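You operate a simulated robot arm through the tools that you are given. There is no shell and no other tool. Be economical: measure what you need, move in short steps, check, and stop when the job is done.

Carry out the task below with a simulated robot arm. There is one attempt and no reset: what you move stays moved.

JOB
Move each folder to the rack slot that bears its word.
Fine: the unmarked slot ends empty.

The check looks at the end state, three seconds after you hand in, the way a careful person would. Anything else that was tipped, shoved, dropped, spilled or broken makes it a failure.

ROBOT AND FRAMES
A 7-joint arm with a two-finger parallel gripper, fixed in place. Base frame: the origin is at the foot of the arm, x ahead of it, y to its left, z up. Readings come in m, rad, newtons and seconds.
With the tool pointing down near the work surface it reaches from about 0.24 to 0.68 m from the base axis. Its first joint turns from -1.152 to 1.152 rad. Payload 2.4 kg.
The tool frame sits at the grasp point between the pads (the TCP): z along the fingers, y along the line on which they close. The tips reach 0.03 m beyond it. The gripper opens to 0.094 m. The fingers are 0.028 m wide and 0.01 m thick; the gripper's body (0.05 by 0.096 m) begins 0.055 m behind the TCP.
Orientation is that of the tool frame in the base frame, as a unit quaternion [x, y, z, w]. With the fingers straight down and closing along the base's y, the tool's x points along the base's -x, its y along +y and its z along -z.

CONTROLS
- The arm moves only by the tool servo_tool. Its argument "commands" is a list of rows, each a list of 7 numbers: the shift along the base's x, y, z in cm, then the turn, a rotation vector about the base's x, y, z in rad, then the gripper command, from -1 (shut) to 1 (fully open), values between in proportion. In form: [[tx, ty, tz, ax, ay, az, jaw], ...]. A call has 1 to 12 rows; each row shifts and turns the commanded pose from where the row before left it. Each row takes 0.2 s and may step no farther than 0.05 m and 0.15 rad from the row before; otherwise, or with a gripper value out of range, the whole call is refused. A pose out of reach is approached as far as the arm can. The call stops where the force on the tool passes 40 N (or 10 N more than at its start, if that is more) or the arm is blocked; 0.2 s more then pass. The fingers move at their own pace (about 0.153 m/s each) and stop on an object; they squeeze with about 22 N. The grip force told is the motor's: it shows also when the fingers shut on nothing. Time passes only in rows, and 0.2 s behind the last, so rows that do not move let the fingers close. It gives the time, the measured TCP pose, the force on the tool (base axes), the opening and the grip force at its end, in the units of the frame above (readings bear some noise).
- Cameras (640 x 400 px; columns grow to the right, rows downward): "scene" is fixed at [0.014, 0.4515, 1.4631]; the picture's right is [-0.94, -0.35, 0.00], its down [-0.13, 0.36, -0.92] and it looks along [0.32, -0.87, -0.38] (base axes); focal length 312 px, centre (320, 200). "wrist" rides on the gripper at [0.076, 0.014, -0.103] in the tool frame; the picture's right is [-0.18, 0.98, 0.00], its down [-0.75, -0.14, -0.64] and it looks along [-0.63, -0.12, 0.77] (tool axes); focal length 243 px, centre (320, 200).
- camera(camera): a new picture of that camera. The clock stands still meanwhile.
- point_at(camera, pixels): there is no depth. For up to 12 entries [column, row, z] of the newest picture of that camera ("zoom" is the newest enlarged one), the place [x, y] in the base frame at which the ray of that pixel passes the height z, good to about 0.003 m. The clock stands still meanwhile.
- close_up(camera, box): a new picture of the part [left, top, right, bottom] of that camera's present view, enlarged. The clock stands still meanwhile.
- job_done(): hands the job in; it is judged then, once.

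Go step by step. Measure first, check grasps and placings, and put right what went wrong. The budget is 80 turns and 34 pictures, counting those below and the enlarged ones. Unless the task says otherwise, let go and move clear before handing in, and close with one line.

The tools are called as a command line: name --pt "numbers of a row" for each row, then --argument value for the rest, lists and objects as JSON in quotes. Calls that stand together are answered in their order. servo_tool: Moves the arm, as the interface text tells. Its arguments: {"type":"object","properties":{"commands":{"type":"array","items":{"type":"array","items":{"type":"number"}}}},"required":["commands"]} The other tools are called the same way: camera (camera) takes a picture; point_at (camera, pixels) gives the place at which the rays of pixels pass given heights; close_up (camera, box) takes an enlarged picture of a part of a camera's view; job_done () hands the job in.

At the start:

```text
t: 0.0
tcp_pos: [0.2466, -0.3128, 1.0936]
ee_rot: [0.0, 1.0, -0.001, 0.001]
force: [0.5, -1.2, -0.3]
grip_width: 0.0938
finger_force: 0.1
```

scene: 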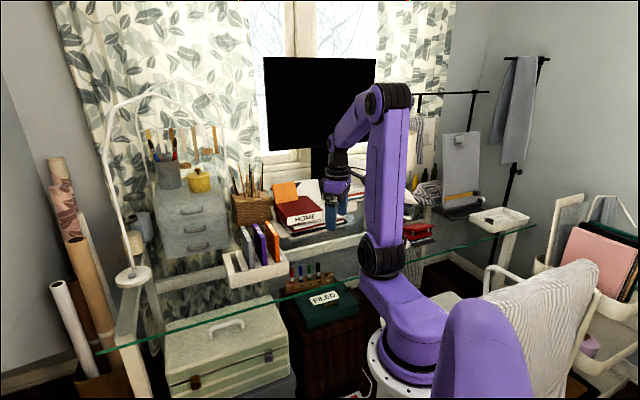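
wrist: 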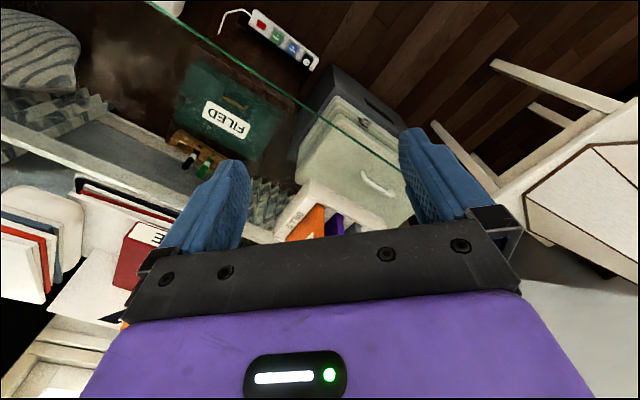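

The scene picture shows a white rack near (255,265) with grey, purple and orange folders, and a "HOME" book nearby. I'll enlarge that area to read the words.

close_up --camera "scene" --box '[205, 200, 305, 300]'

close_up --camera "scene" --box '[250, 160, 410, 260]'

close_up --camera "wrist" --box '[240, 160, 420, 260]'

```text
4.00 times, centred on (255, 250) of scene
```

zoom: 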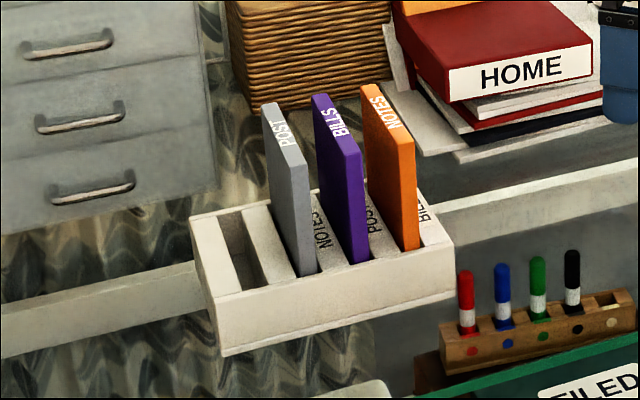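

```text
4.00 times, centred on (330, 210) of scene
```

zoom: 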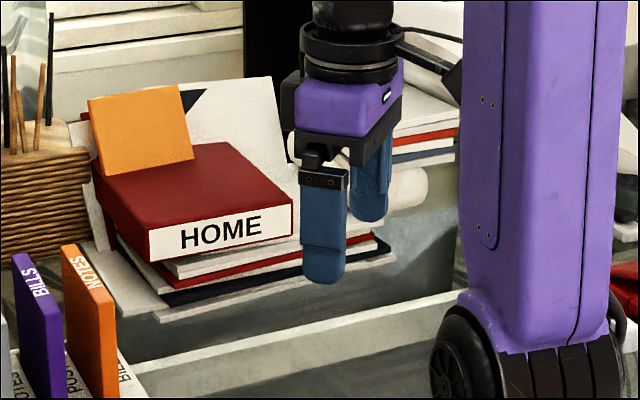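

```text
3.56 times, centred on (330, 210) of wrist
```

zoom: 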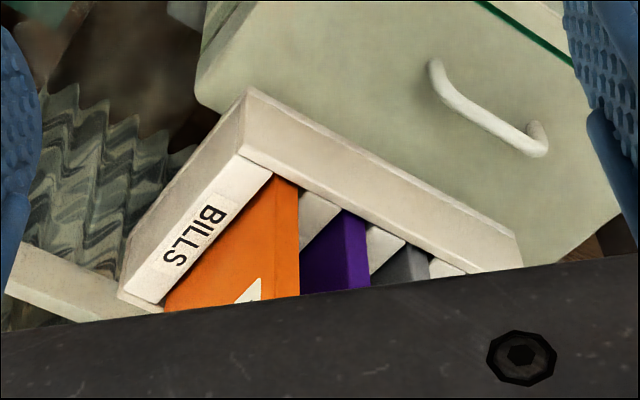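

The grey POST, purple BILLS and orange NOTES folders stand in slots 2, 3 and 4 of the rack. Its ribs read (none), NOTES, POST, BILLS, each to the right of its slot. Next I'll measure the rack with rays and move the wrist to look from above.

point_at --camera "scene" --pixels '[[230.5, 288.75, 0.8], [288.25, 274.5, 0.8], [228.75, 275, 0.84], [288, 261, 0.84], [249, 267, 0.84], [261.5, 264.5, 0.84], [274, 261.5, 0.84], [248.5, 241, 0.96], [260.5, 238, 0.96], [273.5, 234, 0.96]]'

servo_tool --pt "4 0 2 0 0 0 1" --pt "4 0 2 0 0 0 1" --pt "4 0 2 0 0 0 1" --pt "4 0 0 0 0 0 1" --pt "0 0 0 0 0 0 1"

camera --camera "wrist"

```text
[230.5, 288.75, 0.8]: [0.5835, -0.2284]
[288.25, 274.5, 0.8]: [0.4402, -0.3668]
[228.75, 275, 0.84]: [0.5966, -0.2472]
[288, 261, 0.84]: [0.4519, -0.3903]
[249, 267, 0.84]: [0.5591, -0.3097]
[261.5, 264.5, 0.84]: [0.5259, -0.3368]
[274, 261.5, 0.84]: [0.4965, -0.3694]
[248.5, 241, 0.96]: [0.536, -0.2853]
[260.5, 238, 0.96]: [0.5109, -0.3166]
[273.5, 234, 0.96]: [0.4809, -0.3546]
```

```text
t: 1.2
tcp_pos: [0.4107, -0.3136, 1.1541]
ee_rot: [-0.001, 1.0, -0.001, -0.001]
force: [1.3, 0.5, 0.0]
grip_width: 0.0939
finger_force: 0.1
```

```text
28 pictures are left
```

wrist: 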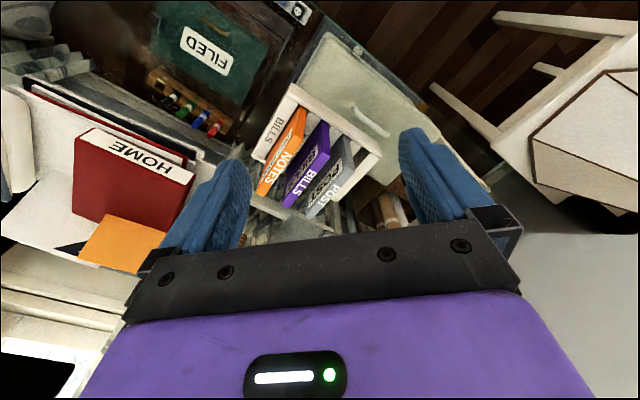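

The rack shows at (315,140) in the wrist view, running diagonally, with the folder tops facing up. I'll enlarge it.

close_up --camera "wrist" --box '[240, 75, 400, 225]'

```text
2.67 times, centred on (320, 150) of wrist
```

zoom: 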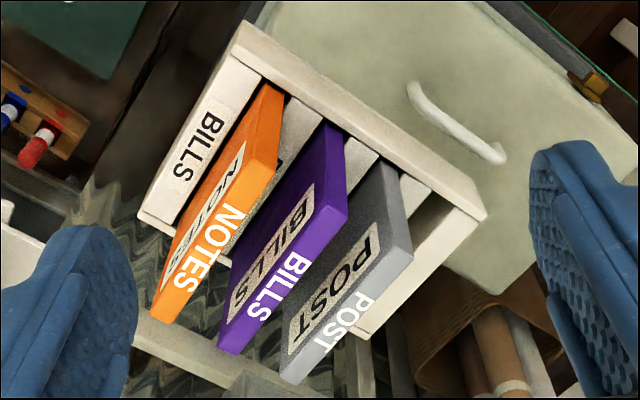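

I'll triangulate the rack corners and folder tops with the zoomed wrist rays against the scene rays.

point_at --camera "zoom" --pixels '[[240, 22, 0.8], [240, 22, 0.84], [240, 22, 0.88], [485, 215, 0.84], [485, 215, 0.88], [137, 212, 0.84], [137, 212, 0.88], [360, 335, 0.84], [276, 168, 0.96], [344, 215, 0.96], [411, 255, 0.96], [152, 318, 0.96]]'

point_at --camera "scene" --pixels '[[288.75, 260, 0.84], [288.75, 260, 0.88], [288.75, 260, 0.8], [280, 229, 0.96], [280, 229, 1.0], [280, 229, 0.92], [265, 235, 0.96], [251.5, 238, 0.96], [228.75, 275, 0.88], [228.75, 275, 0.84], [228.75, 275, 0.8]]'

```text
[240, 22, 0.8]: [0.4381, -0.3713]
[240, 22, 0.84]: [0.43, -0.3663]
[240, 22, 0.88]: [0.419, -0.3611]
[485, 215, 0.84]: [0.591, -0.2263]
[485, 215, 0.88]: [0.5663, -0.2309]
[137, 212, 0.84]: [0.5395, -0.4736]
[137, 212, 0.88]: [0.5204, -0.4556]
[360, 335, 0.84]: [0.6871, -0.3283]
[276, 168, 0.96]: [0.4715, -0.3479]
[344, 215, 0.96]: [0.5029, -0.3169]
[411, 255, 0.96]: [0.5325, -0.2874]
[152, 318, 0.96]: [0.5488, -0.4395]
```

```text
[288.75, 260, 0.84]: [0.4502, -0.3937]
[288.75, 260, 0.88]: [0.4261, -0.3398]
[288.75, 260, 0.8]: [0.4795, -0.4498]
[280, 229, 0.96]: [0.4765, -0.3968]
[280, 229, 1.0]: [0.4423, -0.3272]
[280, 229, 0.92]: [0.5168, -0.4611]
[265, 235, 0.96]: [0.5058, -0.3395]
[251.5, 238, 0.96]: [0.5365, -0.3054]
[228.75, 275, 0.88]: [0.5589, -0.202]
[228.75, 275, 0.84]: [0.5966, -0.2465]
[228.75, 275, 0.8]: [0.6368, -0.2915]
```

The rays agree on a rack rim at z≈0.857, folder tops at z≈0.957, a long axis at about 44° and a slot pitch of about 0.043. I'll turn the tool so it closes along the rack axis and look again from the rack's front.

servo_tool --pt "1.1 0.8 0 0 0 -0.134 1" --pt "1.1 0.8 0 0 0 -0.134 1" --pt "1.1 0.8 0 0 0 -0.134 1" --pt "1.1 0.8 0 0 0 -0.134 1" --pt "1.1 0.8 0 0 0 -0.134 1" --pt "1.1 0.8 0 0 0 -0.134 1" --pt "0 0 0 0 0 0 -0.25" --pt "0 0 0 0 0 0 -0.25"

camera --camera "wrist"

```text
t: 3.0
tcp_pos: [0.475, -0.264, 1.1567]
ee_rot: [0.391, 0.92, -0.001, 0.0]
force: [-0.2, 0.3, -0.4]
grip_width: 0.0355
finger_force: 0.0
```

```text
26 pictures are left
```

wrist: 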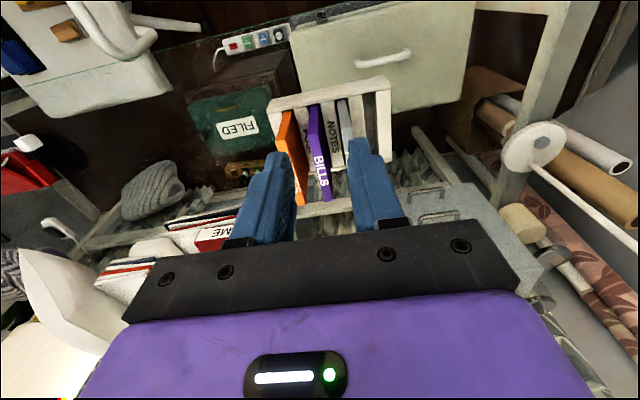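

The fingers hide the far parts of the rack, seen near (330,140). I'll open them fully and enlarge.

servo_tool --pt "0 0 0 0 0 0 1" --pt "0 0 0 0 0 0 1"

close_up --camera "wrist" --box '[255, 60, 405, 210]'

```text
t: 3.6
tcp_pos: [0.475, -0.2634, 1.156]
ee_rot: [0.39, 0.921, 0.0, 0.0]
force: [0.3, 0.0, -0.4]
grip_width: 0.0942
finger_force: 0.0
```

```text
2.67 times, centred on (330, 135) of wrist
```

zoom: 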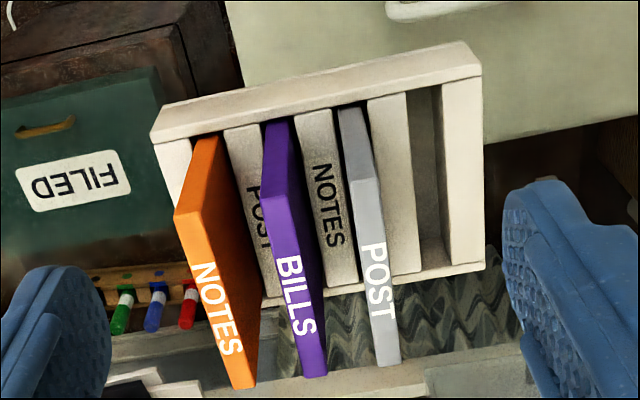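

The layout is confirmed: the ribs read BILLS, POST, NOTES, blank from left to right, and each slot lies just right of its rib. I'll measure rib edges and folder tops from this zoom.

point_at --camera "zoom" --pixels '[[150, 140, 0.857], [481, 73, 0.857], [484, 268, 0.857], [405, 92, 0.857], [440, 84, 0.857], [420, 272, 0.857], [448, 265, 0.857], [258, 125, 0.857], [296, 116, 0.857], [332, 108, 0.857], [368, 98, 0.857], [187, 137, 0.857]]'

point_at --camera "zoom" --pixels '[[174, 215, 0.957], [205, 207, 0.957], [235, 388, 0.957], [258, 383, 0.957], [265, 197, 0.957], [291, 193, 0.957], [301, 378, 0.957], [328, 373, 0.957], [350, 182, 0.957], [378, 178, 0.957], [375, 366, 0.957], [402, 362, 0.957]]'

```text
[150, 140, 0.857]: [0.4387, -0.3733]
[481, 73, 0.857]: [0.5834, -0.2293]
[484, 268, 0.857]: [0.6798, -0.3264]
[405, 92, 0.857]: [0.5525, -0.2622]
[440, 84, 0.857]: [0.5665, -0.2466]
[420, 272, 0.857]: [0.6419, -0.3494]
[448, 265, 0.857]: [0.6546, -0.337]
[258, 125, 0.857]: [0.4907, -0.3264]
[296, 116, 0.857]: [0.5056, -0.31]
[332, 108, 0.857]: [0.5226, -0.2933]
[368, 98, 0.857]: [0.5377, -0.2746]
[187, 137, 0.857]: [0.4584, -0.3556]
```

```text
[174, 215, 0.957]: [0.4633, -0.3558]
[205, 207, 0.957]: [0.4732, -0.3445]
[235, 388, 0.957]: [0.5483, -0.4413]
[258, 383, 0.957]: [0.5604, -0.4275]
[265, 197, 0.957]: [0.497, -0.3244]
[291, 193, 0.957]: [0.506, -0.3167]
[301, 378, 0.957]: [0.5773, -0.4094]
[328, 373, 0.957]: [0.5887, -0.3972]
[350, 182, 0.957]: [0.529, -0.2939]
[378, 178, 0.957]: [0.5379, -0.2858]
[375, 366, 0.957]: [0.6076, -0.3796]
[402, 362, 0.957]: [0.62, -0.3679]
```

The rack axis sits at 45°. Slot centres along u=(x+y)/√2 are about 0.084 (NOTES), 0.1275 (BILLS), 0.171 (POST) and 0.2145 (empty), and the folders span d=(x−y)/√2 from 0.58 to 0.698. I'll move above NOTES with the fingers partly open and stop just above its top.

servo_tool --pt "1 -4.07 0 0 0 0.0165 -0.2" --pt "1 -4.07 0 0 0 0 -0.2" --pt "1 -4.07 0 0 0 0 -0.2" --pt "0 0 -4 0 0 0 -0.2" --pt "0 0 -4 0 0 0 -0.2" --pt "0 0 -4 0 0 0 -0.2" --pt "0 0 -3.6 0 0 0 -0.2" --pt "0 0 0 0 0 0 -0.2"

close_up --camera "scene" --box '[205, 160, 365, 260]'

camera --camera "wrist"

```text
t: 5.4
tcp_pos: [0.501, -0.3864, 0.9979]
ee_rot: [0.384, 0.923, 0.001, 0.0]
force: [0.0, -0.3, -0.7]
grip_width: 0.0375
finger_force: 0.0
```

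```text
4.00 times, centred on (285, 210) of scene
```

zoom: 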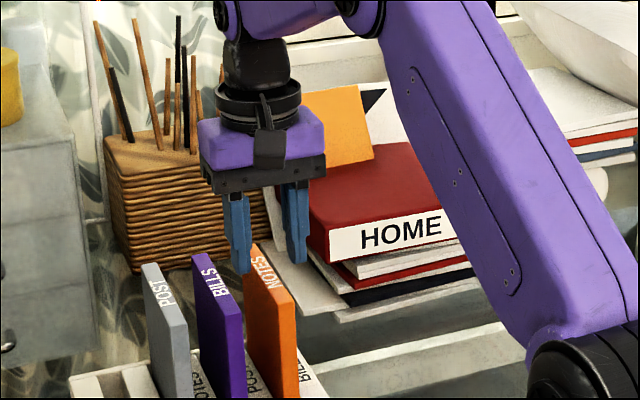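

```text
23 pictures are left
```

wrist: 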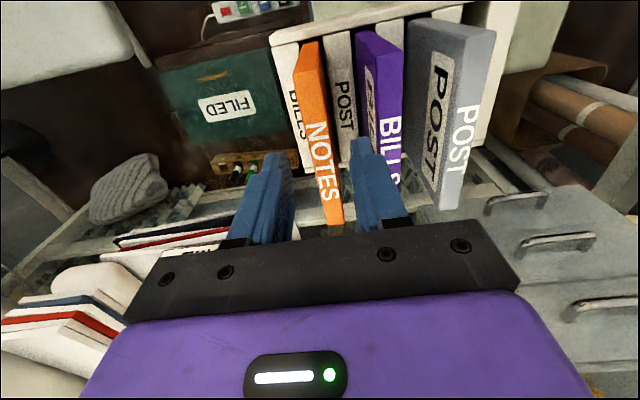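

The fingers straddle NOTES, whose top runs from (318,130) to (335,220). The TCP is about 3 mm short in u, so I'll correct that, descend to z≈0.93 and close.

servo_tool --pt "0.25 0.15 0 0 0 0 -0.2" --pt "0 0 -2 0 0 0 -0.2" --pt "0 0 -2.5 0 0 0 -0.2" --pt "0 0 -2.5 0 0 0 -0.2" --pt "0 0 0 0 0 0 -0.2"

servo_tool --pt "0 0 0 0 0 0 -1" --pt "0 0 0 0 0 0 -1" --pt "0 0 0 0 0 0 -1"

close_up --camera "scene" --box '[205, 180, 365, 280]'

```text
t: 6.6
tcp_pos: [0.505, -0.3851, 0.9264]
ee_rot: [0.383, 0.924, 0.0, 0.001]
force: [0.4, 0.3, -0.1]
grip_width: 0.0377
finger_force: 0.1
```

```text
t: 7.4
tcp_pos: [0.5055, -0.3851, 0.9265]
ee_rot: [0.384, 0.923, -0.001, -0.001]
force: [-0.4, 1.1, 0.7]
grip_width: 0.0192
finger_force: 21.5
```

```text
4.00 times, centred on (285, 230) of scene
```

zoom: 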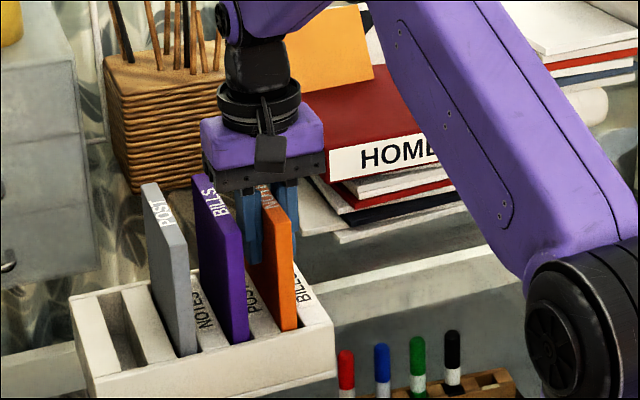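

NOTES is gripped: width 0.0192 and force 21.5 N. I'll lift it straight up 18 cm.

servo_tool --pt "0 0 1 0 0 0 -1" --pt "0 0 2 0 0 0 -1" --pt "0 0 3 0 0 0 -1" --pt "0 0 4 0 0 0 -1" --pt "0 0 4 0 0 0 -1" --pt "0 0 4 0 0 0 -1" --pt "0 0 0 0 0 0 -1"

close_up --camera "scene" --box '[205, 180, 365, 280]'

```text
t: 9.0
tcp_pos: [0.5076, -0.3848, 1.1105]
ee_rot: [0.383, 0.924, 0.0, 0.0]
force: [-0.2, -0.6, -0.7]
grip_width: 0.0189
finger_force: 21.5
```

```text
4.00 times, centred on (285, 230) of scene
```

zoom: 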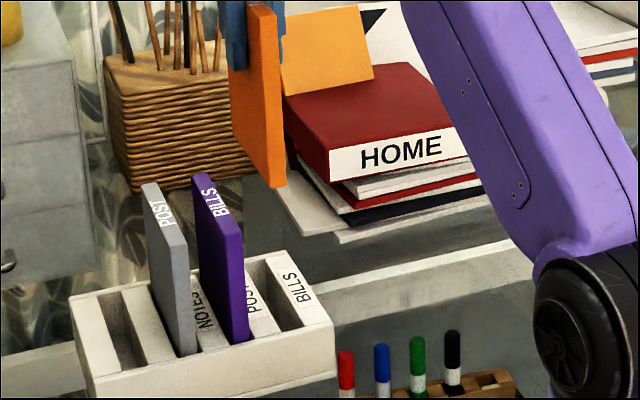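

NOTES hangs upright and its lower corner (zoom (275,188)) clears the other folders. I'll carry it along the rack axis to above the empty slot.

servo_tool --pt "1.5 1.5 0 0 0 0 -1" --pt "2.5 2.5 0 0 0 0 -1" --pt "2.5 2.5 0 0 0 0 -1" --pt "1.6 1.65 0 0 0 0 -1" --pt "0.9 0.95 0 0 0 0 -1" --pt "0 0 0 0 0 0 -1"

servo_tool --pt "0 0 0 0 0 0 -1"

close_up --camera "scene" --box '[175, 190, 335, 290]'

close_up --camera "wrist" --box '[220, 20, 420, 220]'

```text
t: 10.4
tcp_pos: [0.5963, -0.2927, 1.1091]
ee_rot: [0.384, 0.923, 0.0, 0.001]
force: [0.1, -0.3, -1.6]
grip_width: 0.019
finger_force: 21.8
```

```text
t: 10.8
tcp_pos: [0.5972, -0.2924, 1.1082]
ee_rot: [0.384, 0.923, 0.0, 0.0]
force: [0.4, 0.0, -0.4]
grip_width: 0.019
finger_force: 21.9
```

```text
4.00 times, centred on (255, 240) of scene
```

zoom: 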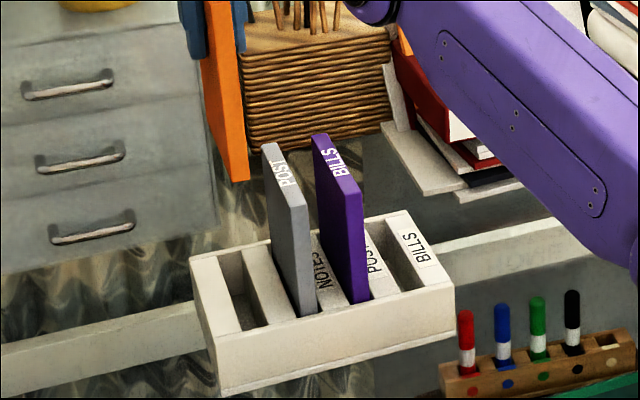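

```text
2.00 times, centred on (320, 120) of wrist
```

zoom: 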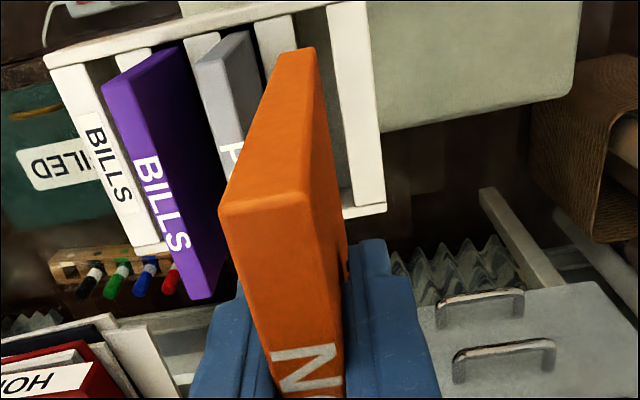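

The TCP reads u=0.2155, d=0.629. I'll check the slot edges and the folder's lower edge (275–318, 50) in this zoom.

point_at --camera "zoom" --pixels '[[328, 10, 0.857], [348, 180, 0.857], [292, 15, 0.857], [256, 22, 0.857], [88, 62, 0.857], [116, 54, 0.857], [277, 54, 0.99], [317, 48, 0.99], [220, 207, 1.14], [307, 192, 1.14], [44, 58, 0.857], [385, 205, 0.857]]'

```text
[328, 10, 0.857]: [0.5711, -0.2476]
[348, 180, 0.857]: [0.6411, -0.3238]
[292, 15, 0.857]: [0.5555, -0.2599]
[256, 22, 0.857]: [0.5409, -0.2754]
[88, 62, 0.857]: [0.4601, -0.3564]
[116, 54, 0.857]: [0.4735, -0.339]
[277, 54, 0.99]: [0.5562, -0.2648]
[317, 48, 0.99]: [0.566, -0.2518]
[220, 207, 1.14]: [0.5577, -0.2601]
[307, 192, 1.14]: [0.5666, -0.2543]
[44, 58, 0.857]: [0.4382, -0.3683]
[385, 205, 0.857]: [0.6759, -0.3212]
```

Slot 1's centre averages u≈0.216, so I'm within 1 mm. I'll nudge slightly, lower until the folder bottom is just above the rim, and check.

servo_tool --pt "0.04 0.04 -3 0 0 0 -1" --pt "0 0 -4 0 0 0 -1" --pt "0 0 -3 0 0 0 -1" --pt "0 0 -1.6 0 0 0 -1" --pt "0 0 0 0 0 0 -1" --pt "0 0 0 0 0 0 -1"

close_up --camera "scene" --box '[215, 230, 295, 290]'

close_up --camera "wrist" --box '[270, 0, 430, 100]'

```text
t: 12.2
tcp_pos: [0.5961, -0.2942, 0.9923]
ee_rot: [0.383, 0.924, 0.0, -0.001]
force: [0.4, -0.6, -1.4]
grip_width: 0.0193
finger_force: 22.2
```

```text
6.67 times, centred on (255, 260) of scene
```

zoom: 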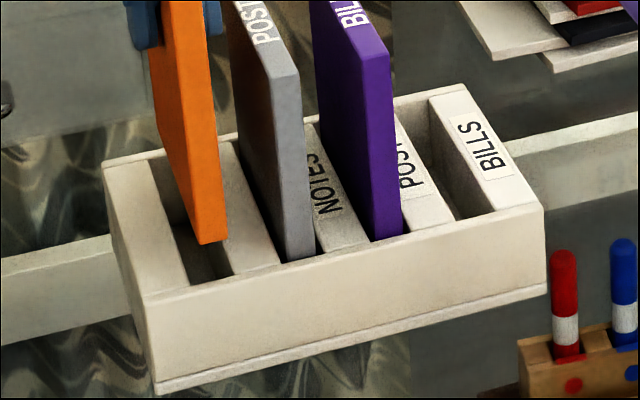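

```text
4.00 times, centred on (350, 50) of wrist
```

zoom: 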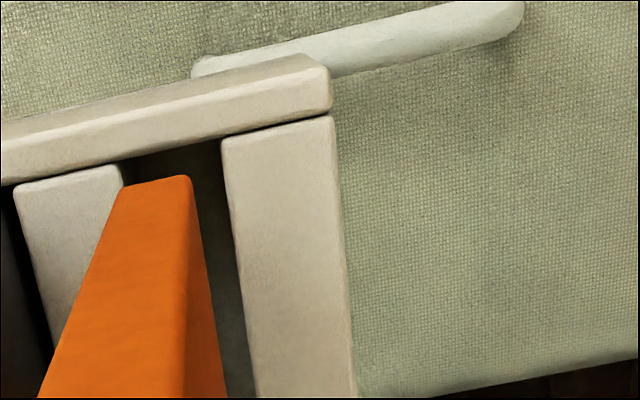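

The folder's lower edge at zoom (120–190, 182) sits just above the slot opening (122–222). I'll convert both to base coordinates.

point_at --camera "zoom" --pixels '[[120, 187, 0.875], [190, 178, 0.875], [122, 166, 0.857], [222, 140, 0.857], [124, 183, 0.857], [229, 190, 0.857], [120, 187, 0.865], [190, 178, 0.865], [14, 190, 0.857], [336, 116, 0.857]]'

servo_tool --pt "0 0 0 0 0 0 -1"

```text
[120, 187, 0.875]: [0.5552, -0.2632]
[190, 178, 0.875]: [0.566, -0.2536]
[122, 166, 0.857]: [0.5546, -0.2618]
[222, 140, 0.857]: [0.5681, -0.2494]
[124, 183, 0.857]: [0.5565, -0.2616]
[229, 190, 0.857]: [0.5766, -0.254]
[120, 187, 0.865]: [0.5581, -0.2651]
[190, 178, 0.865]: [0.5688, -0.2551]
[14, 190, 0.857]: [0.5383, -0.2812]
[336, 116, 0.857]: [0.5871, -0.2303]
```

```text
t: 12.6
tcp_pos: [0.5965, -0.2926, 0.9931]
ee_rot: [0.384, 0.923, -0.002, 0.0]
force: [0.4, -0.4, -2.0]
grip_width: 0.0191
finger_force: 22.2
```

The folder is centred at about u≈0.214–0.215 against a slot centre of about 0.2165, so I'll shift 2 mm outward and insert slowly.

servo_tool --pt "0.14 0.14 0 0 0 0 -1" --pt "0 0 -0.8 0 0 0 -1" --pt "0 0 -0.8 0 0 0 -1" --pt "0 0 -0.8 0 0 0 -1" --pt "0 0 -0.8 0 0 0 -1" --pt "0 0 -0.8 0 0 0 -1" --pt "0 0 -0.8 0 0 0 -1" --pt "0 0 0 0 0 0 -1"

close_up --camera "scene" --box '[215, 230, 295, 290]'

```text
t: 14.4
tcp_pos: [0.5974, -0.2926, 0.9439]
ee_rot: [0.384, 0.923, 0.001, 0.0]
force: [0.2, 0.3, -0.9]
grip_width: 0.0188
finger_force: 21.9
```

```text
6.67 times, centred on (255, 260) of scene
```

zoom: 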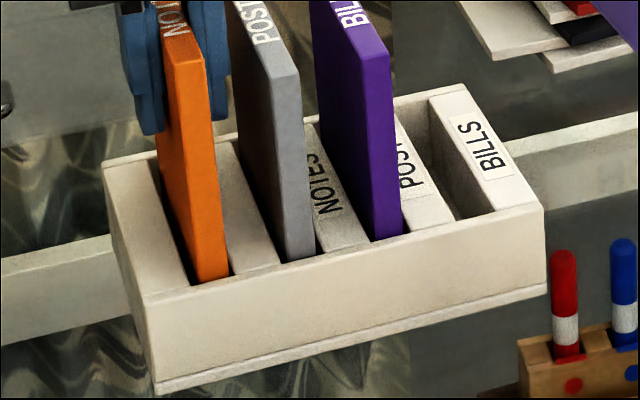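

NOTES is sliding into the slot with no force. I'll lower the remaining 1.7 cm and open partly.

servo_tool --pt "0 0 -0.6 0 0 0 -1" --pt "0 0 -0.6 0 0 0 -1" --pt "0 0 -0.4 0 0 0 -1" --pt "0 0 0 0 0 0 -1"

servo_tool --pt "0 0 0 0 0 0 -0.25" --pt "0 0 0 0 0 0 -0.25" --pt "0 0 2 0 0 0 -0.25" --pt "0 0 3 0 0 0 -0.25" --pt "0 0 4 0 0 0 -0.25" --pt "0 0 4 0 0 0 -0.25" --pt "0 0 0 0 0 0 -0.25"

close_up --camera "scene" --box '[205, 200, 305, 290]'

close_up --camera "wrist" --box '[220, 20, 420, 220]'

```text
t: 15.4
tcp_pos: [0.5973, -0.2912, 0.9292]
ee_rot: [0.384, 0.923, 0.0, -0.001]
force: [0.1, -0.6, -0.6]
grip_width: 0.019
finger_force: 22.2
```

```text
t: 17.0
tcp_pos: [0.5989, -0.2905, 1.0602]
ee_rot: [0.384, 0.923, 0.0, 0.001]
force: [0.4, 0.7, 0.2]
grip_width: 0.0353
finger_force: 0.0
```

```text
4.44 times, centred on (255, 245) of scene
```

zoom: 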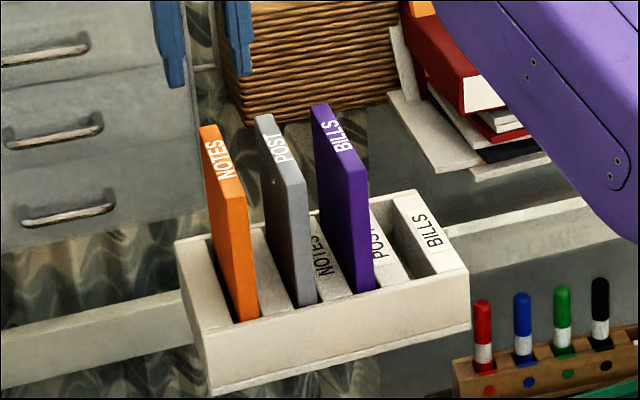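

```text
2.00 times, centred on (320, 120) of wrist
```

zoom: 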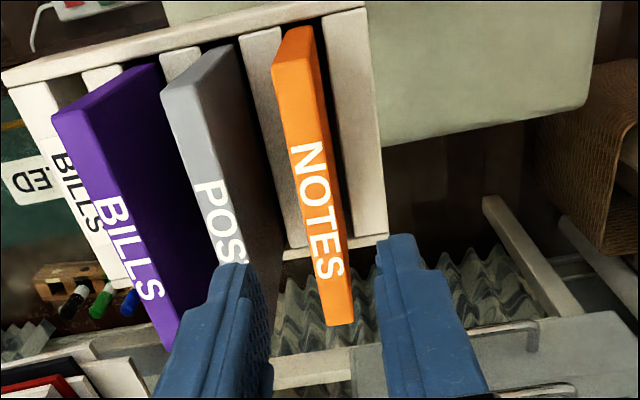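

NOTES stands upright in slot 1. Slot centres are now calibrated at u≈0.2164, 0.1727, 0.1289 and 0.0851. Next I'll move above BILLS.

servo_tool --pt "-3.1 -3.2 0 0 0 0 -0.25" --pt "-3.1 -3.2 0 0 0 0 -0.25" --pt "0 0 -3 0 0 0 -0.25" --pt "0 0 -3 0 0 0 -0.25" --pt "0 0 0 0 0 0 -0.25"

servo_tool --pt "0 0 0 0 0 0 -0.25"

camera --camera "wrist"

```text
t: 18.2
tcp_pos: [0.5358, -0.3575, 1.0]
ee_rot: [0.384, 0.924, 0.0, 0.001]
force: [0.4, -0.8, 0.4]
grip_width: 0.0356
finger_force: 0.0
```

```text
t: 18.6
tcp_pos: [0.5356, -0.358, 1.0017]
ee_rot: [0.384, 0.923, 0.0, -0.001]
force: [-0.1, 0.1, 0.0]
grip_width: 0.0351
finger_force: 0.2
```

```text
13 pictures are left
```

wrist: 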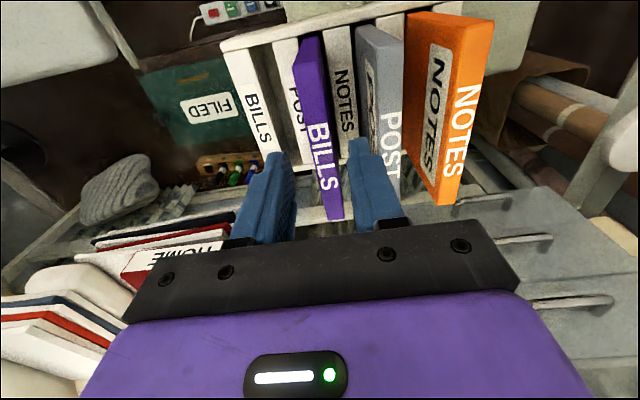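

The fingers straddle BILLS (305–340, 100–215), and I read u=0.1256. I'll shift +3 mm, descend and close.

servo_tool --pt "0.15 0.25 0 0 0 0 -0.25" --pt "0 0 -2 0 0 0 -0.25" --pt "0 0 -2.5 0 0 0 -0.25" --pt "0 0 -2.9 0 0 0 -0.25" --pt "0 0 0 0 0 0 -0.25"

servo_tool --pt "0 0 0 0 0 0 -1" --pt "0 0 0 0 0 0 -1" --pt "0 0 0 0 0 0 -1"

```text
t: 19.8
tcp_pos: [0.5401, -0.3564, 0.9239]
ee_rot: [0.384, 0.923, 0.0, 0.0]
force: [1.0, -0.1, -0.4]
grip_width: 0.0351
finger_force: 0.0
```

```text
t: 20.6
tcp_pos: [0.5394, -0.3555, 0.9233]
ee_rot: [0.383, 0.924, 0.0, 0.0]
force: [0.3, 0.0, 0.4]
grip_width: 0.019
finger_force: 21.5
```

BILLS is gripped at u≈0.130 (width 0.019, 21.5 N). I'll lift it and carry it to above slot 4 at u=0.085.

servo_tool --pt "0 0 1 0 0 0 -1" --pt "0 0 2 0 0 0 -1" --pt "0 0 3 0 0 0 -1" --pt "0 0 4 0 0 0 -1" --pt "0 0 4 0 0 0 -1" --pt "0 0 4 0 0 0 -1" --pt "0 0 0 0 0 0 -1" --pt "-1.6 -1.6 0 0 0 0 -1" --pt "-1.6 -1.6 0 0 0 0 -1" --pt "0 0 0 0 0 0 -1"

servo_tool --pt "0 0 -4 0 0 0 -1" --pt "0 0 -4 0 0 0 -1" --pt "0 0 -3 0 0 0 -1" --pt "0 0 0 0 0 0 -1" --pt "0 0 0 0 0 0 -1"

close_up --camera "scene" --box '[215, 230, 295, 290]'

```text
t: 22.8
tcp_pos: [0.5064, -0.3855, 1.1069]
ee_rot: [0.383, 0.924, 0.0, 0.0]
force: [-0.2, -0.3, -1.1]
grip_width: 0.0191
finger_force: 21.8
```

```text
t: 24.0
tcp_pos: [0.5079, -0.3907, 0.9959]
ee_rot: [0.384, 0.923, -0.001, 0.0]
force: [1.0, -0.4, -1.2]
grip_width: 0.019
finger_force: 22.0
```

```text
6.67 times, centred on (255, 260) of scene
```

zoom: 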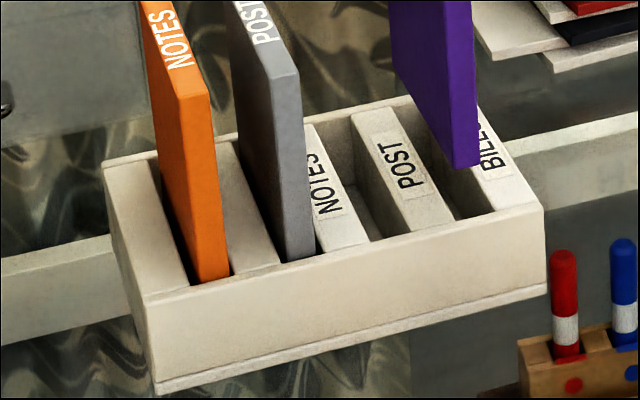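

BILLS hangs above slot 4. The readings vary by a couple of mm, so I'll take another before inserting.

servo_tool --pt "0 0 0 0 0 0 -1"

servo_tool --pt "0 0 0 0 0 0 -1"

close_up --camera "wrist" --box '[250, 0, 410, 100]'

```text
t: 24.4
tcp_pos: [0.5099, -0.3911, 0.9966]
ee_rot: [0.384, 0.923, -0.001, -0.001]
force: [0.3, 0.6, -1.2]
grip_width: 0.0189
finger_force: 22.3
```

```text
t: 24.8
tcp_pos: [0.5093, -0.3904, 0.9948]
ee_rot: [0.384, 0.923, 0.0, -0.001]
force: [0.2, -0.5, -0.1]
grip_width: 0.019
finger_force: 22.3
```

```text
4.00 times, centred on (330, 50) of wrist
```

zoom: 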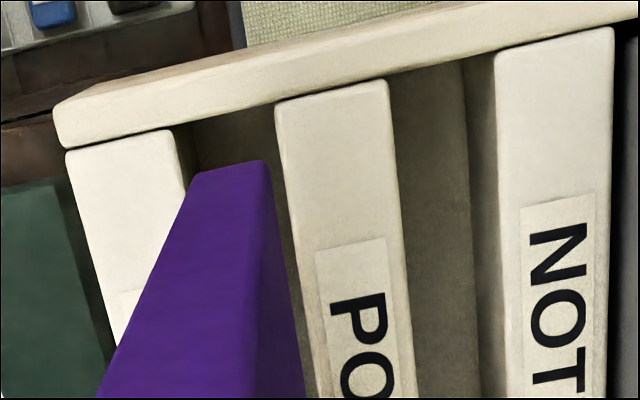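

The average is u≈0.0837, d≈0.636, and the folder edge (193–266) sits nearly centred over the slot. I'll correct by +1 mm in u and −3 mm in d, then insert.

servo_tool --pt "-0.12 0.28 0 0 0 0 -1" --pt "0 0 0 0 0 0 -1" --pt "0 0 -0.8 0 0 0 -1" --pt "0 0 -0.8 0 0 0 -1" --pt "0 0 -0.8 0 0 0 -1" --pt "0 0 -0.8 0 0 0 -1" --pt "0 0 -0.8 0 0 0 -1" --pt "0 0 -0.8 0 0 0 -1" --pt "0 0 -0.8 0 0 0 -1" --pt "0 0 0 0 0 0 -1"

```text
t: 27.0
tcp_pos: [0.504, -0.3845, 0.9377]
ee_rot: [0.383, 0.924, 0.0, -0.001]
force: [2.7, -4.9, 1.8]
grip_width: 0.0189
finger_force: 22.1
```

It went in, with a slight 5 N side push along +d. I'll ease 2–3 mm that way and re-read.

servo_tool --pt "0.2 -0.2 0 0 0 0 -1" --pt "0 0 0 0 0 0 -1"

close_up --camera "scene" --box '[215, 230, 295, 290]'

```text
t: 27.6
tcp_pos: [0.5067, -0.3841, 0.9366]
ee_rot: [0.383, 0.924, 0.0, -0.001]
force: [-3.3, -0.3, -2.0]
grip_width: 0.0192
finger_force: 22.3
```

```text
6.67 times, centred on (255, 260) of scene
```

zoom: 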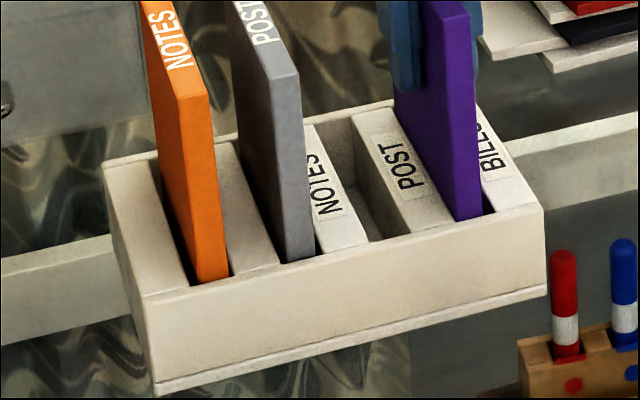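

BILLS is well inside slot 4 and the forces are small. I'll ease 1 mm in −u, lower the last bit, release and rise.

servo_tool --pt "-0.07 -0.07 0 0 0 0 -1" --pt "0 0 -0.5 0 0 0 -1" --pt "0 0 -0.5 0 0 0 -1" --pt "0 0 0 0 0 0 -1"

servo_tool --pt "0 0 0 0 0 0 -0.25" --pt "0 0 0 0 0 0 -0.25" --pt "0 0 2 0 0 0 -0.25" --pt "0 0 3 0 0 0 -0.25" --pt "0 0 4 0 0 0 -0.25" --pt "0 0 2 0 0 0 -0.25" --pt "0 0 0 0 0 0 -0.25"

```text
t: 28.6
tcp_pos: [0.5062, -0.385, 0.927]
ee_rot: [0.383, 0.924, 0.0, 0.0]
force: [-1.0, 0.3, -1.1]
grip_width: 0.019
finger_force: 22.3
```

```text
t: 30.2
tcp_pos: [0.5078, -0.3854, 1.0378]
ee_rot: [0.384, 0.923, 0.0, -0.001]
force: [0.1, 1.3, 0.0]
grip_width: 0.0353
finger_force: 0.1
```

BILLS is released and the tool is clear. Next I'll move above POST at u≈0.1725.

servo_tool --pt "3.1 3.02 0 0 0 0 -0.25" --pt "3.1 3.02 0 0 0 0 -0.25" --pt "0 0 -3 0 0 0 -0.25" --pt "0 0 0 0 0 0 -0.25" --pt "0 0 0 0 0 0 -0.25"

servo_tool --pt "0 0 0 0 0 0 -0.25"

camera --camera "wrist"

```text
t: 31.4
tcp_pos: [0.5665, -0.3266, 1.0095]
ee_rot: [0.383, 0.924, 0.0, 0.0]
force: [0.4, 0.9, -0.3]
grip_width: 0.0351
finger_force: 0.1
```

```text
t: 31.8
tcp_pos: [0.5667, -0.3271, 1.0101]
ee_rot: [0.384, 0.923, 0.0, 0.0]
force: [-0.4, -0.2, 0.3]
grip_width: 0.0351
finger_force: 0.1
```

```text
9 pictures are left
```

wrist: 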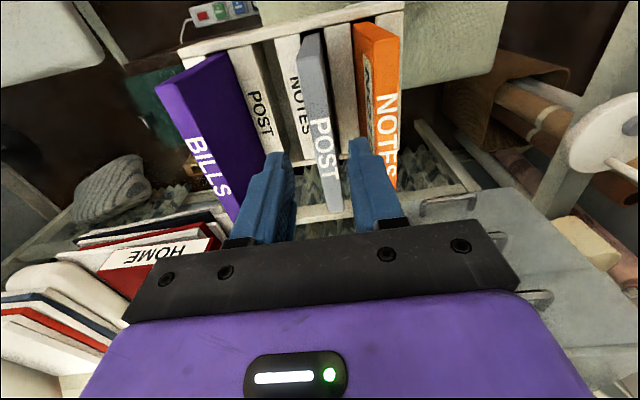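

The fingers straddle POST (305–340, 80–210), and I read u=0.1695. I'll shift +2.5 mm, descend and grip.

servo_tool --pt "0.18 0.18 0 0 0 0 -0.25" --pt "0 0 -2 0 0 0 -0.25" --pt "0 0 -3 0 0 0 -0.25" --pt "0 0 -3.3 0 0 0 -0.25" --pt "0 0 0 0 0 0 -0.25"

servo_tool --pt "0 0 0 0 0 0 -1" --pt "0 0 0 0 0 0 -1" --pt "0 0 0 0 0 0 -1"

```text
t: 33.0
tcp_pos: [0.5717, -0.3218, 0.9263]
ee_rot: [0.384, 0.923, 0.0, 0.0]
force: [-0.5, 0.6, -1.0]
grip_width: 0.0352
finger_force: 0.0
```

```text
t: 33.8
tcp_pos: [0.5714, -0.3237, 0.9255]
ee_rot: [0.383, 0.924, 0.0, 0.0]
force: [0.3, 0.0, -0.4]
grip_width: 0.0188
finger_force: 22.2
```

POST is gripped at u≈0.175 (width 0.0188, 22 N). I'll lift it and carry it to above slot 3 at u≈0.130.

servo_tool --pt "0 0 1 0 0 0 -1" --pt "0 0 2 0 0 0 -1" --pt "0 0 3 0 0 0 -1" --pt "0 0 4 0 0 0 -1" --pt "0 0 4 0 0 0 -1" --pt "0 0 4 0 0 0 -1" --pt "0 0 0 0 0 0 -1" --pt "-1.58 -1.58 0 0 0 0 -1" --pt "-1.58 -1.58 0 0 0 0 -1" --pt "0 0 0 0 0 0 -1"

servo_tool --pt "0 0 -4 0 0 0 -1" --pt "0 0 -4 0 0 0 -1" --pt "0 0 -3 0 0 0 -1" --pt "0 0 0 0 0 0 -1" --pt "0 0 0 0 0 0 -1"

servo_tool --pt "0 0 0 0 0 0 -1"

close_up --camera "wrist" --box '[250, 0, 410, 100]'

```text
t: 36.0
tcp_pos: [0.5396, -0.3537, 1.1069]
ee_rot: [0.383, 0.924, 0.0, 0.0]
force: [-0.5, -0.2, -1.5]
grip_width: 0.0192
finger_force: 21.5
```

```text
t: 37.2
tcp_pos: [0.5401, -0.3548, 0.9964]
ee_rot: [0.383, 0.924, 0.001, 0.0]
force: [0.1, -0.4, -0.5]
grip_width: 0.0189
finger_force: 22.0
```

```text
t: 37.6
tcp_pos: [0.5384, -0.3545, 0.9973]
ee_rot: [0.383, 0.924, 0.0, 0.0]
force: [0.0, 0.0, -1.3]
grip_width: 0.0192
finger_force: 22.4
```

```text
4.00 times, centred on (330, 50) of wrist
```

zoom: 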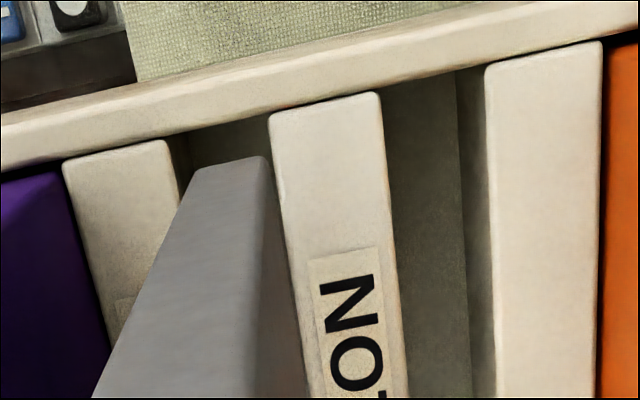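

POST's lower edge (193–268) is centred over slot 3 (180–275). I'll insert slowly.

servo_tool --pt "-0.04 -0.04 0 0 0 0 -1" --pt "0 0 0 0 0 0 -1" --pt "0 0 -0.8 0 0 0 -1" --pt "0 0 -0.8 0 0 0 -1" --pt "0 0 -0.8 0 0 0 -1" --pt "0 0 -0.8 0 0 0 -1" --pt "0 0 -0.8 0 0 0 -1" --pt "0 0 -0.8 0 0 0 -1" --pt "0 0 -0.8 0 0 0 -1" --pt "0 0 0 0 0 0 -1"

```text
t: 39.8
tcp_pos: [0.5388, -0.3554, 0.9393]
ee_rot: [0.384, 0.923, 0.0, 0.0]
force: [-0.1, -0.9, -1.8]
grip_width: 0.0191
finger_force: 22.3
```

It slid in freely. I'll lower the last 1.2 cm, release and rise.

servo_tool --pt "0 0 -0.5 0 0 0 -1" --pt "0 0 -0.5 0 0 0 -1" --pt "0 0 -0.2 0 0 0 -1" --pt "0 0 0 0 0 0 -1"

servo_tool --pt "0 0 0 0 0 0 -0.25" --pt "0 0 0 0 0 0 -0.25" --pt "0 0 2 0 0 0 -0.25" --pt "0 0 3 0 0 0 -0.25" --pt "0 0 4 0 0 0 -0.25" --pt "0 0 2 0 0 0 -0.25" --pt "0 0 0 0 0 0 -0.25"

servo_tool --pt "3.05 3.1 0 0 0 0 -0.25" --pt "3.05 3.1 0 0 0 0 -0.25" --pt "0 0 -3 0 0 0 -0.25" --pt "0 0 0 0 0 0 -0.25" --pt "0 0 0 0 0 0 -0.25"

camera --camera "wrist"

```text
t: 40.8
tcp_pos: [0.5375, -0.3542, 0.9289]
ee_rot: [0.383, 0.924, 0.0, 0.001]
force: [-0.3, -0.3, -1.0]
grip_width: 0.0191
finger_force: 21.5
```

```text
t: 42.4
tcp_pos: [0.538, -0.3562, 1.0398]
ee_rot: [0.383, 0.924, 0.0, 0.0]
force: [-0.8, 0.1, 0.3]
grip_width: 0.0351
finger_force: 0.0
```

```text
t: 43.6
tcp_pos: [0.6022, -0.2922, 1.0063]
ee_rot: [0.383, 0.924, 0.0, 0.0]
force: [1.1, -0.5, -0.2]
grip_width: 0.0355
finger_force: 0.0
```

```text
7 pictures are left
```

wrist: 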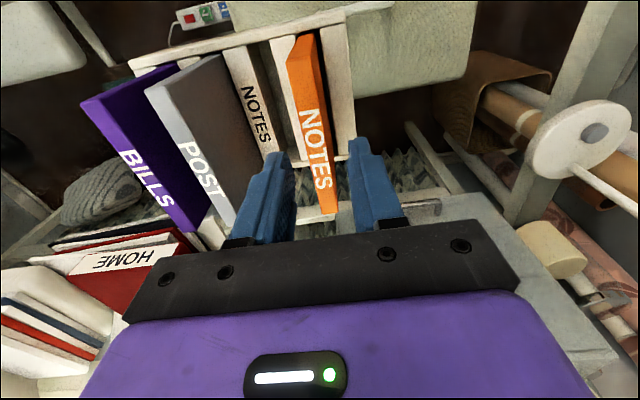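

POST is placed and the fingers straddle NOTES, with the TCP at u≈0.219. I'll shift −2 mm, descend and grip.

servo_tool --pt "-0.14 -0.14 0 0 0 0 -0.25" --pt "0 0 -2 0 0 0 -0.25" --pt "0 0 -3 0 0 0 -0.25" --pt "0 0 -3 0 0 0 -0.25" --pt "0 0 0 0 0 0 -0.25"

servo_tool --pt "0 0 0 0 0 0 -1" --pt "0 0 0 0 0 0 -1" --pt "0 0 0 0 0 0 -1"

servo_tool --pt "0 0 1 0 0 0 -1" --pt "0 0 2 0 0 0 -1" --pt "0 0 3 0 0 0 -1" --pt "0 0 1.5 0 0 0 -1" --pt "0 0 0 0 0 0 -1"

```text
t: 44.8
tcp_pos: [0.6001, -0.2943, 0.9261]
ee_rot: [0.384, 0.923, 0.0, 0.0]
force: [-0.1, 0.4, 0.9]
grip_width: 0.0356
finger_force: 0.0
```

```text
t: 45.6
tcp_pos: [0.6011, -0.2936, 0.9249]
ee_rot: [0.383, 0.924, 0.0, 0.0]
force: [0.4, 0.3, -0.7]
grip_width: 0.0188
finger_force: 21.9
```

```text
t: 46.8
tcp_pos: [0.5994, -0.2945, 1.0023]
ee_rot: [0.383, 0.924, 0.0, 0.0]
force: [0.6, -0.2, -1.8]
grip_width: 0.0193
finger_force: 22.2
```

NOTES is lifted 7.5 cm, clear of the rim. I'll shift it one pitch to slot 2 and check alignment.

servo_tool --pt "-1.5 -1.5 0 0 0 0 -1" --pt "-1.5 -1.5 0 0 0 0 -1" --pt "0 0 0 0 0 0 -1" --pt "0 0 0 0 0 0 -1"

servo_tool --pt "0 0 0 0 0 0 -1"

close_up --camera "wrist" --box '[250, 0, 410, 100]'

```text
t: 47.8
tcp_pos: [0.569, -0.3259, 1.0034]
ee_rot: [0.383, 0.924, 0.0, 0.001]
force: [-0.2, 0.0, -1.6]
grip_width: 0.0191
finger_force: 21.7
```

```text
t: 48.2
tcp_pos: [0.5689, -0.3245, 1.0017]
ee_rot: [0.383, 0.924, 0.0, 0.0]
force: [0.0, -0.2, -1.0]
grip_width: 0.0191
finger_force: 21.9
```

```text
4.00 times, centred on (330, 50) of wrist
```

zoom: 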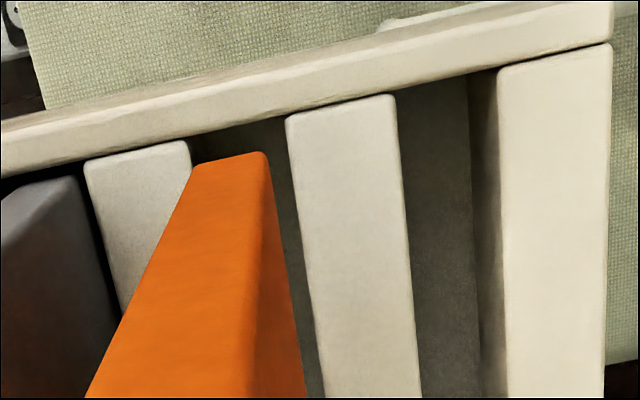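

NOTES' lower edge (193–268) is about 2.3 mm to the −u side of the slot centre (192–291). I'll shift +2.3 mm and insert slowly.

servo_tool --pt "0.16 0.16 0 0 0 0 -1" --pt "0 0 -0.8 0 0 0 -1" --pt "0 0 -0.8 0 0 0 -1" --pt "0 0 -0.8 0 0 0 -1" --pt "0 0 -0.8 0 0 0 -1" --pt "0 0 -0.8 0 0 0 -1" --pt "0 0 -0.8 0 0 0 -1" --pt "0 0 -0.8 0 0 0 -1" --pt "0 0 -0.6 0 0 0 -1" --pt "0 0 0 0 0 0 -1"

```text
t: 50.4
tcp_pos: [0.5693, -0.323, 0.9404]
ee_rot: [0.383, 0.924, 0.0, -0.001]
force: [-0.4, 0.1, -0.9]
grip_width: 0.019
finger_force: 21.9
```

It entered freely. I'll lower the last 1.3 cm, release, rise and look.

servo_tool --pt "0 0 -0.5 0 0 0 -1" --pt "0 0 -0.5 0 0 0 -1" --pt "0 0 -0.3 0 0 0 -1" --pt "0 0 0 0 0 0 -1"

servo_tool --pt "0 0 0 0 0 0 -0.25" --pt "0 0 0 0 0 0 -0.25" --pt "0 0 2 0 0 0 -0.25" --pt "0 0 3 0 0 0 -0.25" --pt "0 0 4 0 0 0 -0.25" --pt "0 0 4 0 0 0 -0.25" --pt "-3 3 3 0 0 0 -0.25" --pt "-3 3 0 0 0 0 -0.25" --pt "0 0 0 0 0 0 -0.25"

close_up --camera "scene" --box '[205, 200, 305, 300]'

camera --camera "wrist"

```text
t: 51.4
tcp_pos: [0.5697, -0.324, 0.9267]
ee_rot: [0.383, 0.924, 0.0, 0.0]
force: [0.3, 0.7, -1.6]
grip_width: 0.0189
finger_force: 21.9
```

```text
refused: row 7 steps farther than a row can; nothing moved
```

```text
4.00 times, centred on (255, 250) of scene
```

zoom: 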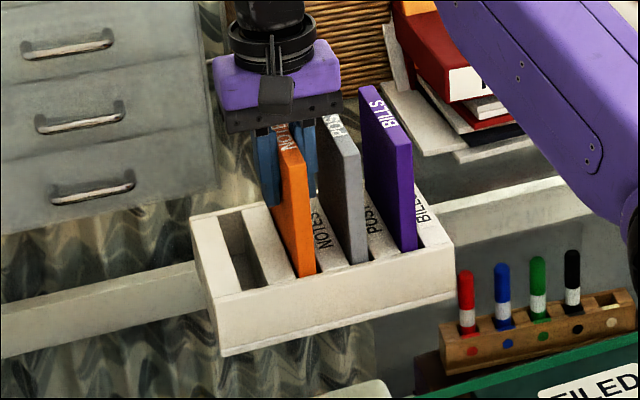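

```text
4 pictures are left
```

wrist: 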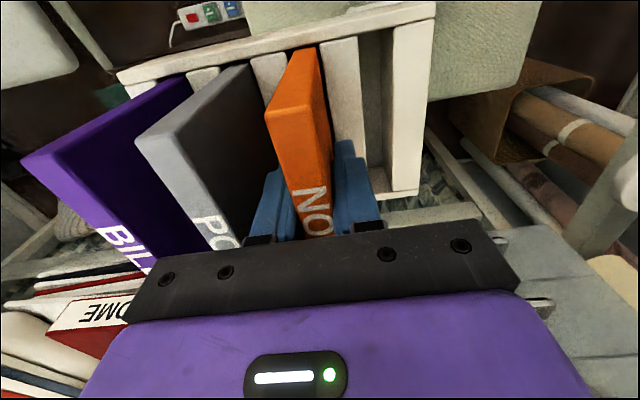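

The insertion finished, but the retreat was refused because one step was too long. I'll release and rise in legal steps.

servo_tool --pt "0 0 0 0 0 0 -0.25" --pt "0 0 0 0 0 0 -0.25" --pt "0 0 2 0 0 0 -0.25" --pt "0 0 3 0 0 0 -0.25" --pt "0 0 4 0 0 0 -0.25" --pt "0 0 4 0 0 0 -0.25" --pt "0 0 4 0 0 0 -0.25" --pt "-3 3 0 0 0 0 -0.25" --pt "-3 3 0 0 0 0 -0.25" --pt "0 0 0 0 0 0 -0.25"

close_up --camera "scene" --box '[205, 200, 305, 300]'

close_up --camera "wrist" --box '[220, 60, 440, 220]'

```text
t: 53.6
tcp_pos: [0.5072, -0.2611, 1.0995]
ee_rot: [0.384, 0.923, 0.0, 0.0]
force: [1.0, -0.3, -0.9]
grip_width: 0.0355
finger_force: 0.1
```

```text
4.00 times, centred on (255, 250) of scene
```

zoom: 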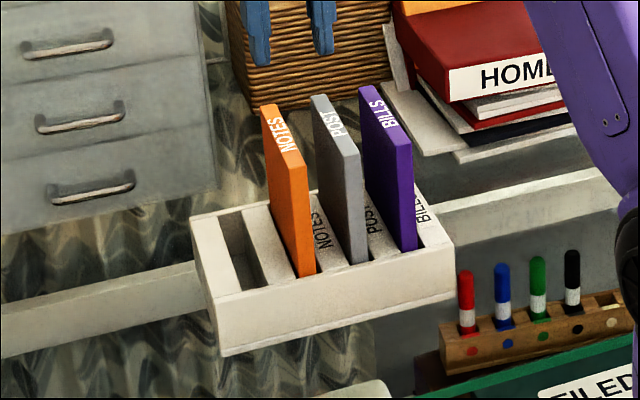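

```text
2.50 times, centred on (330, 140) of wrist
```

zoom: 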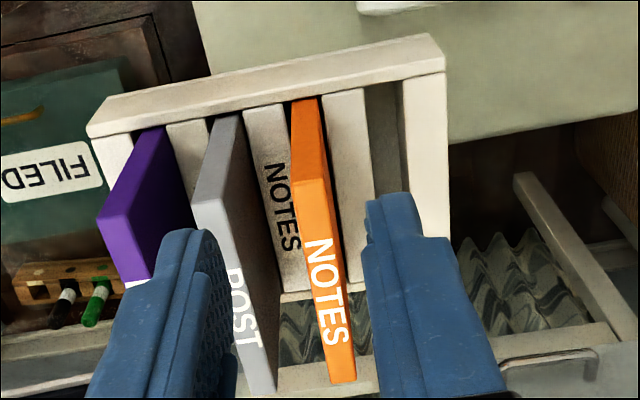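

Both pictures show NOTES, POST and BILLS standing upright beside their own labels, with the unmarked slot empty, the rack unmoved and the gripper clear. I'm handing in.

job_done

```text
The job is handed in.
```

I moved NOTES, POST and BILLS to the slots that bear their words; all three stand upright, the unmarked slot is empty, and the job is handed in.
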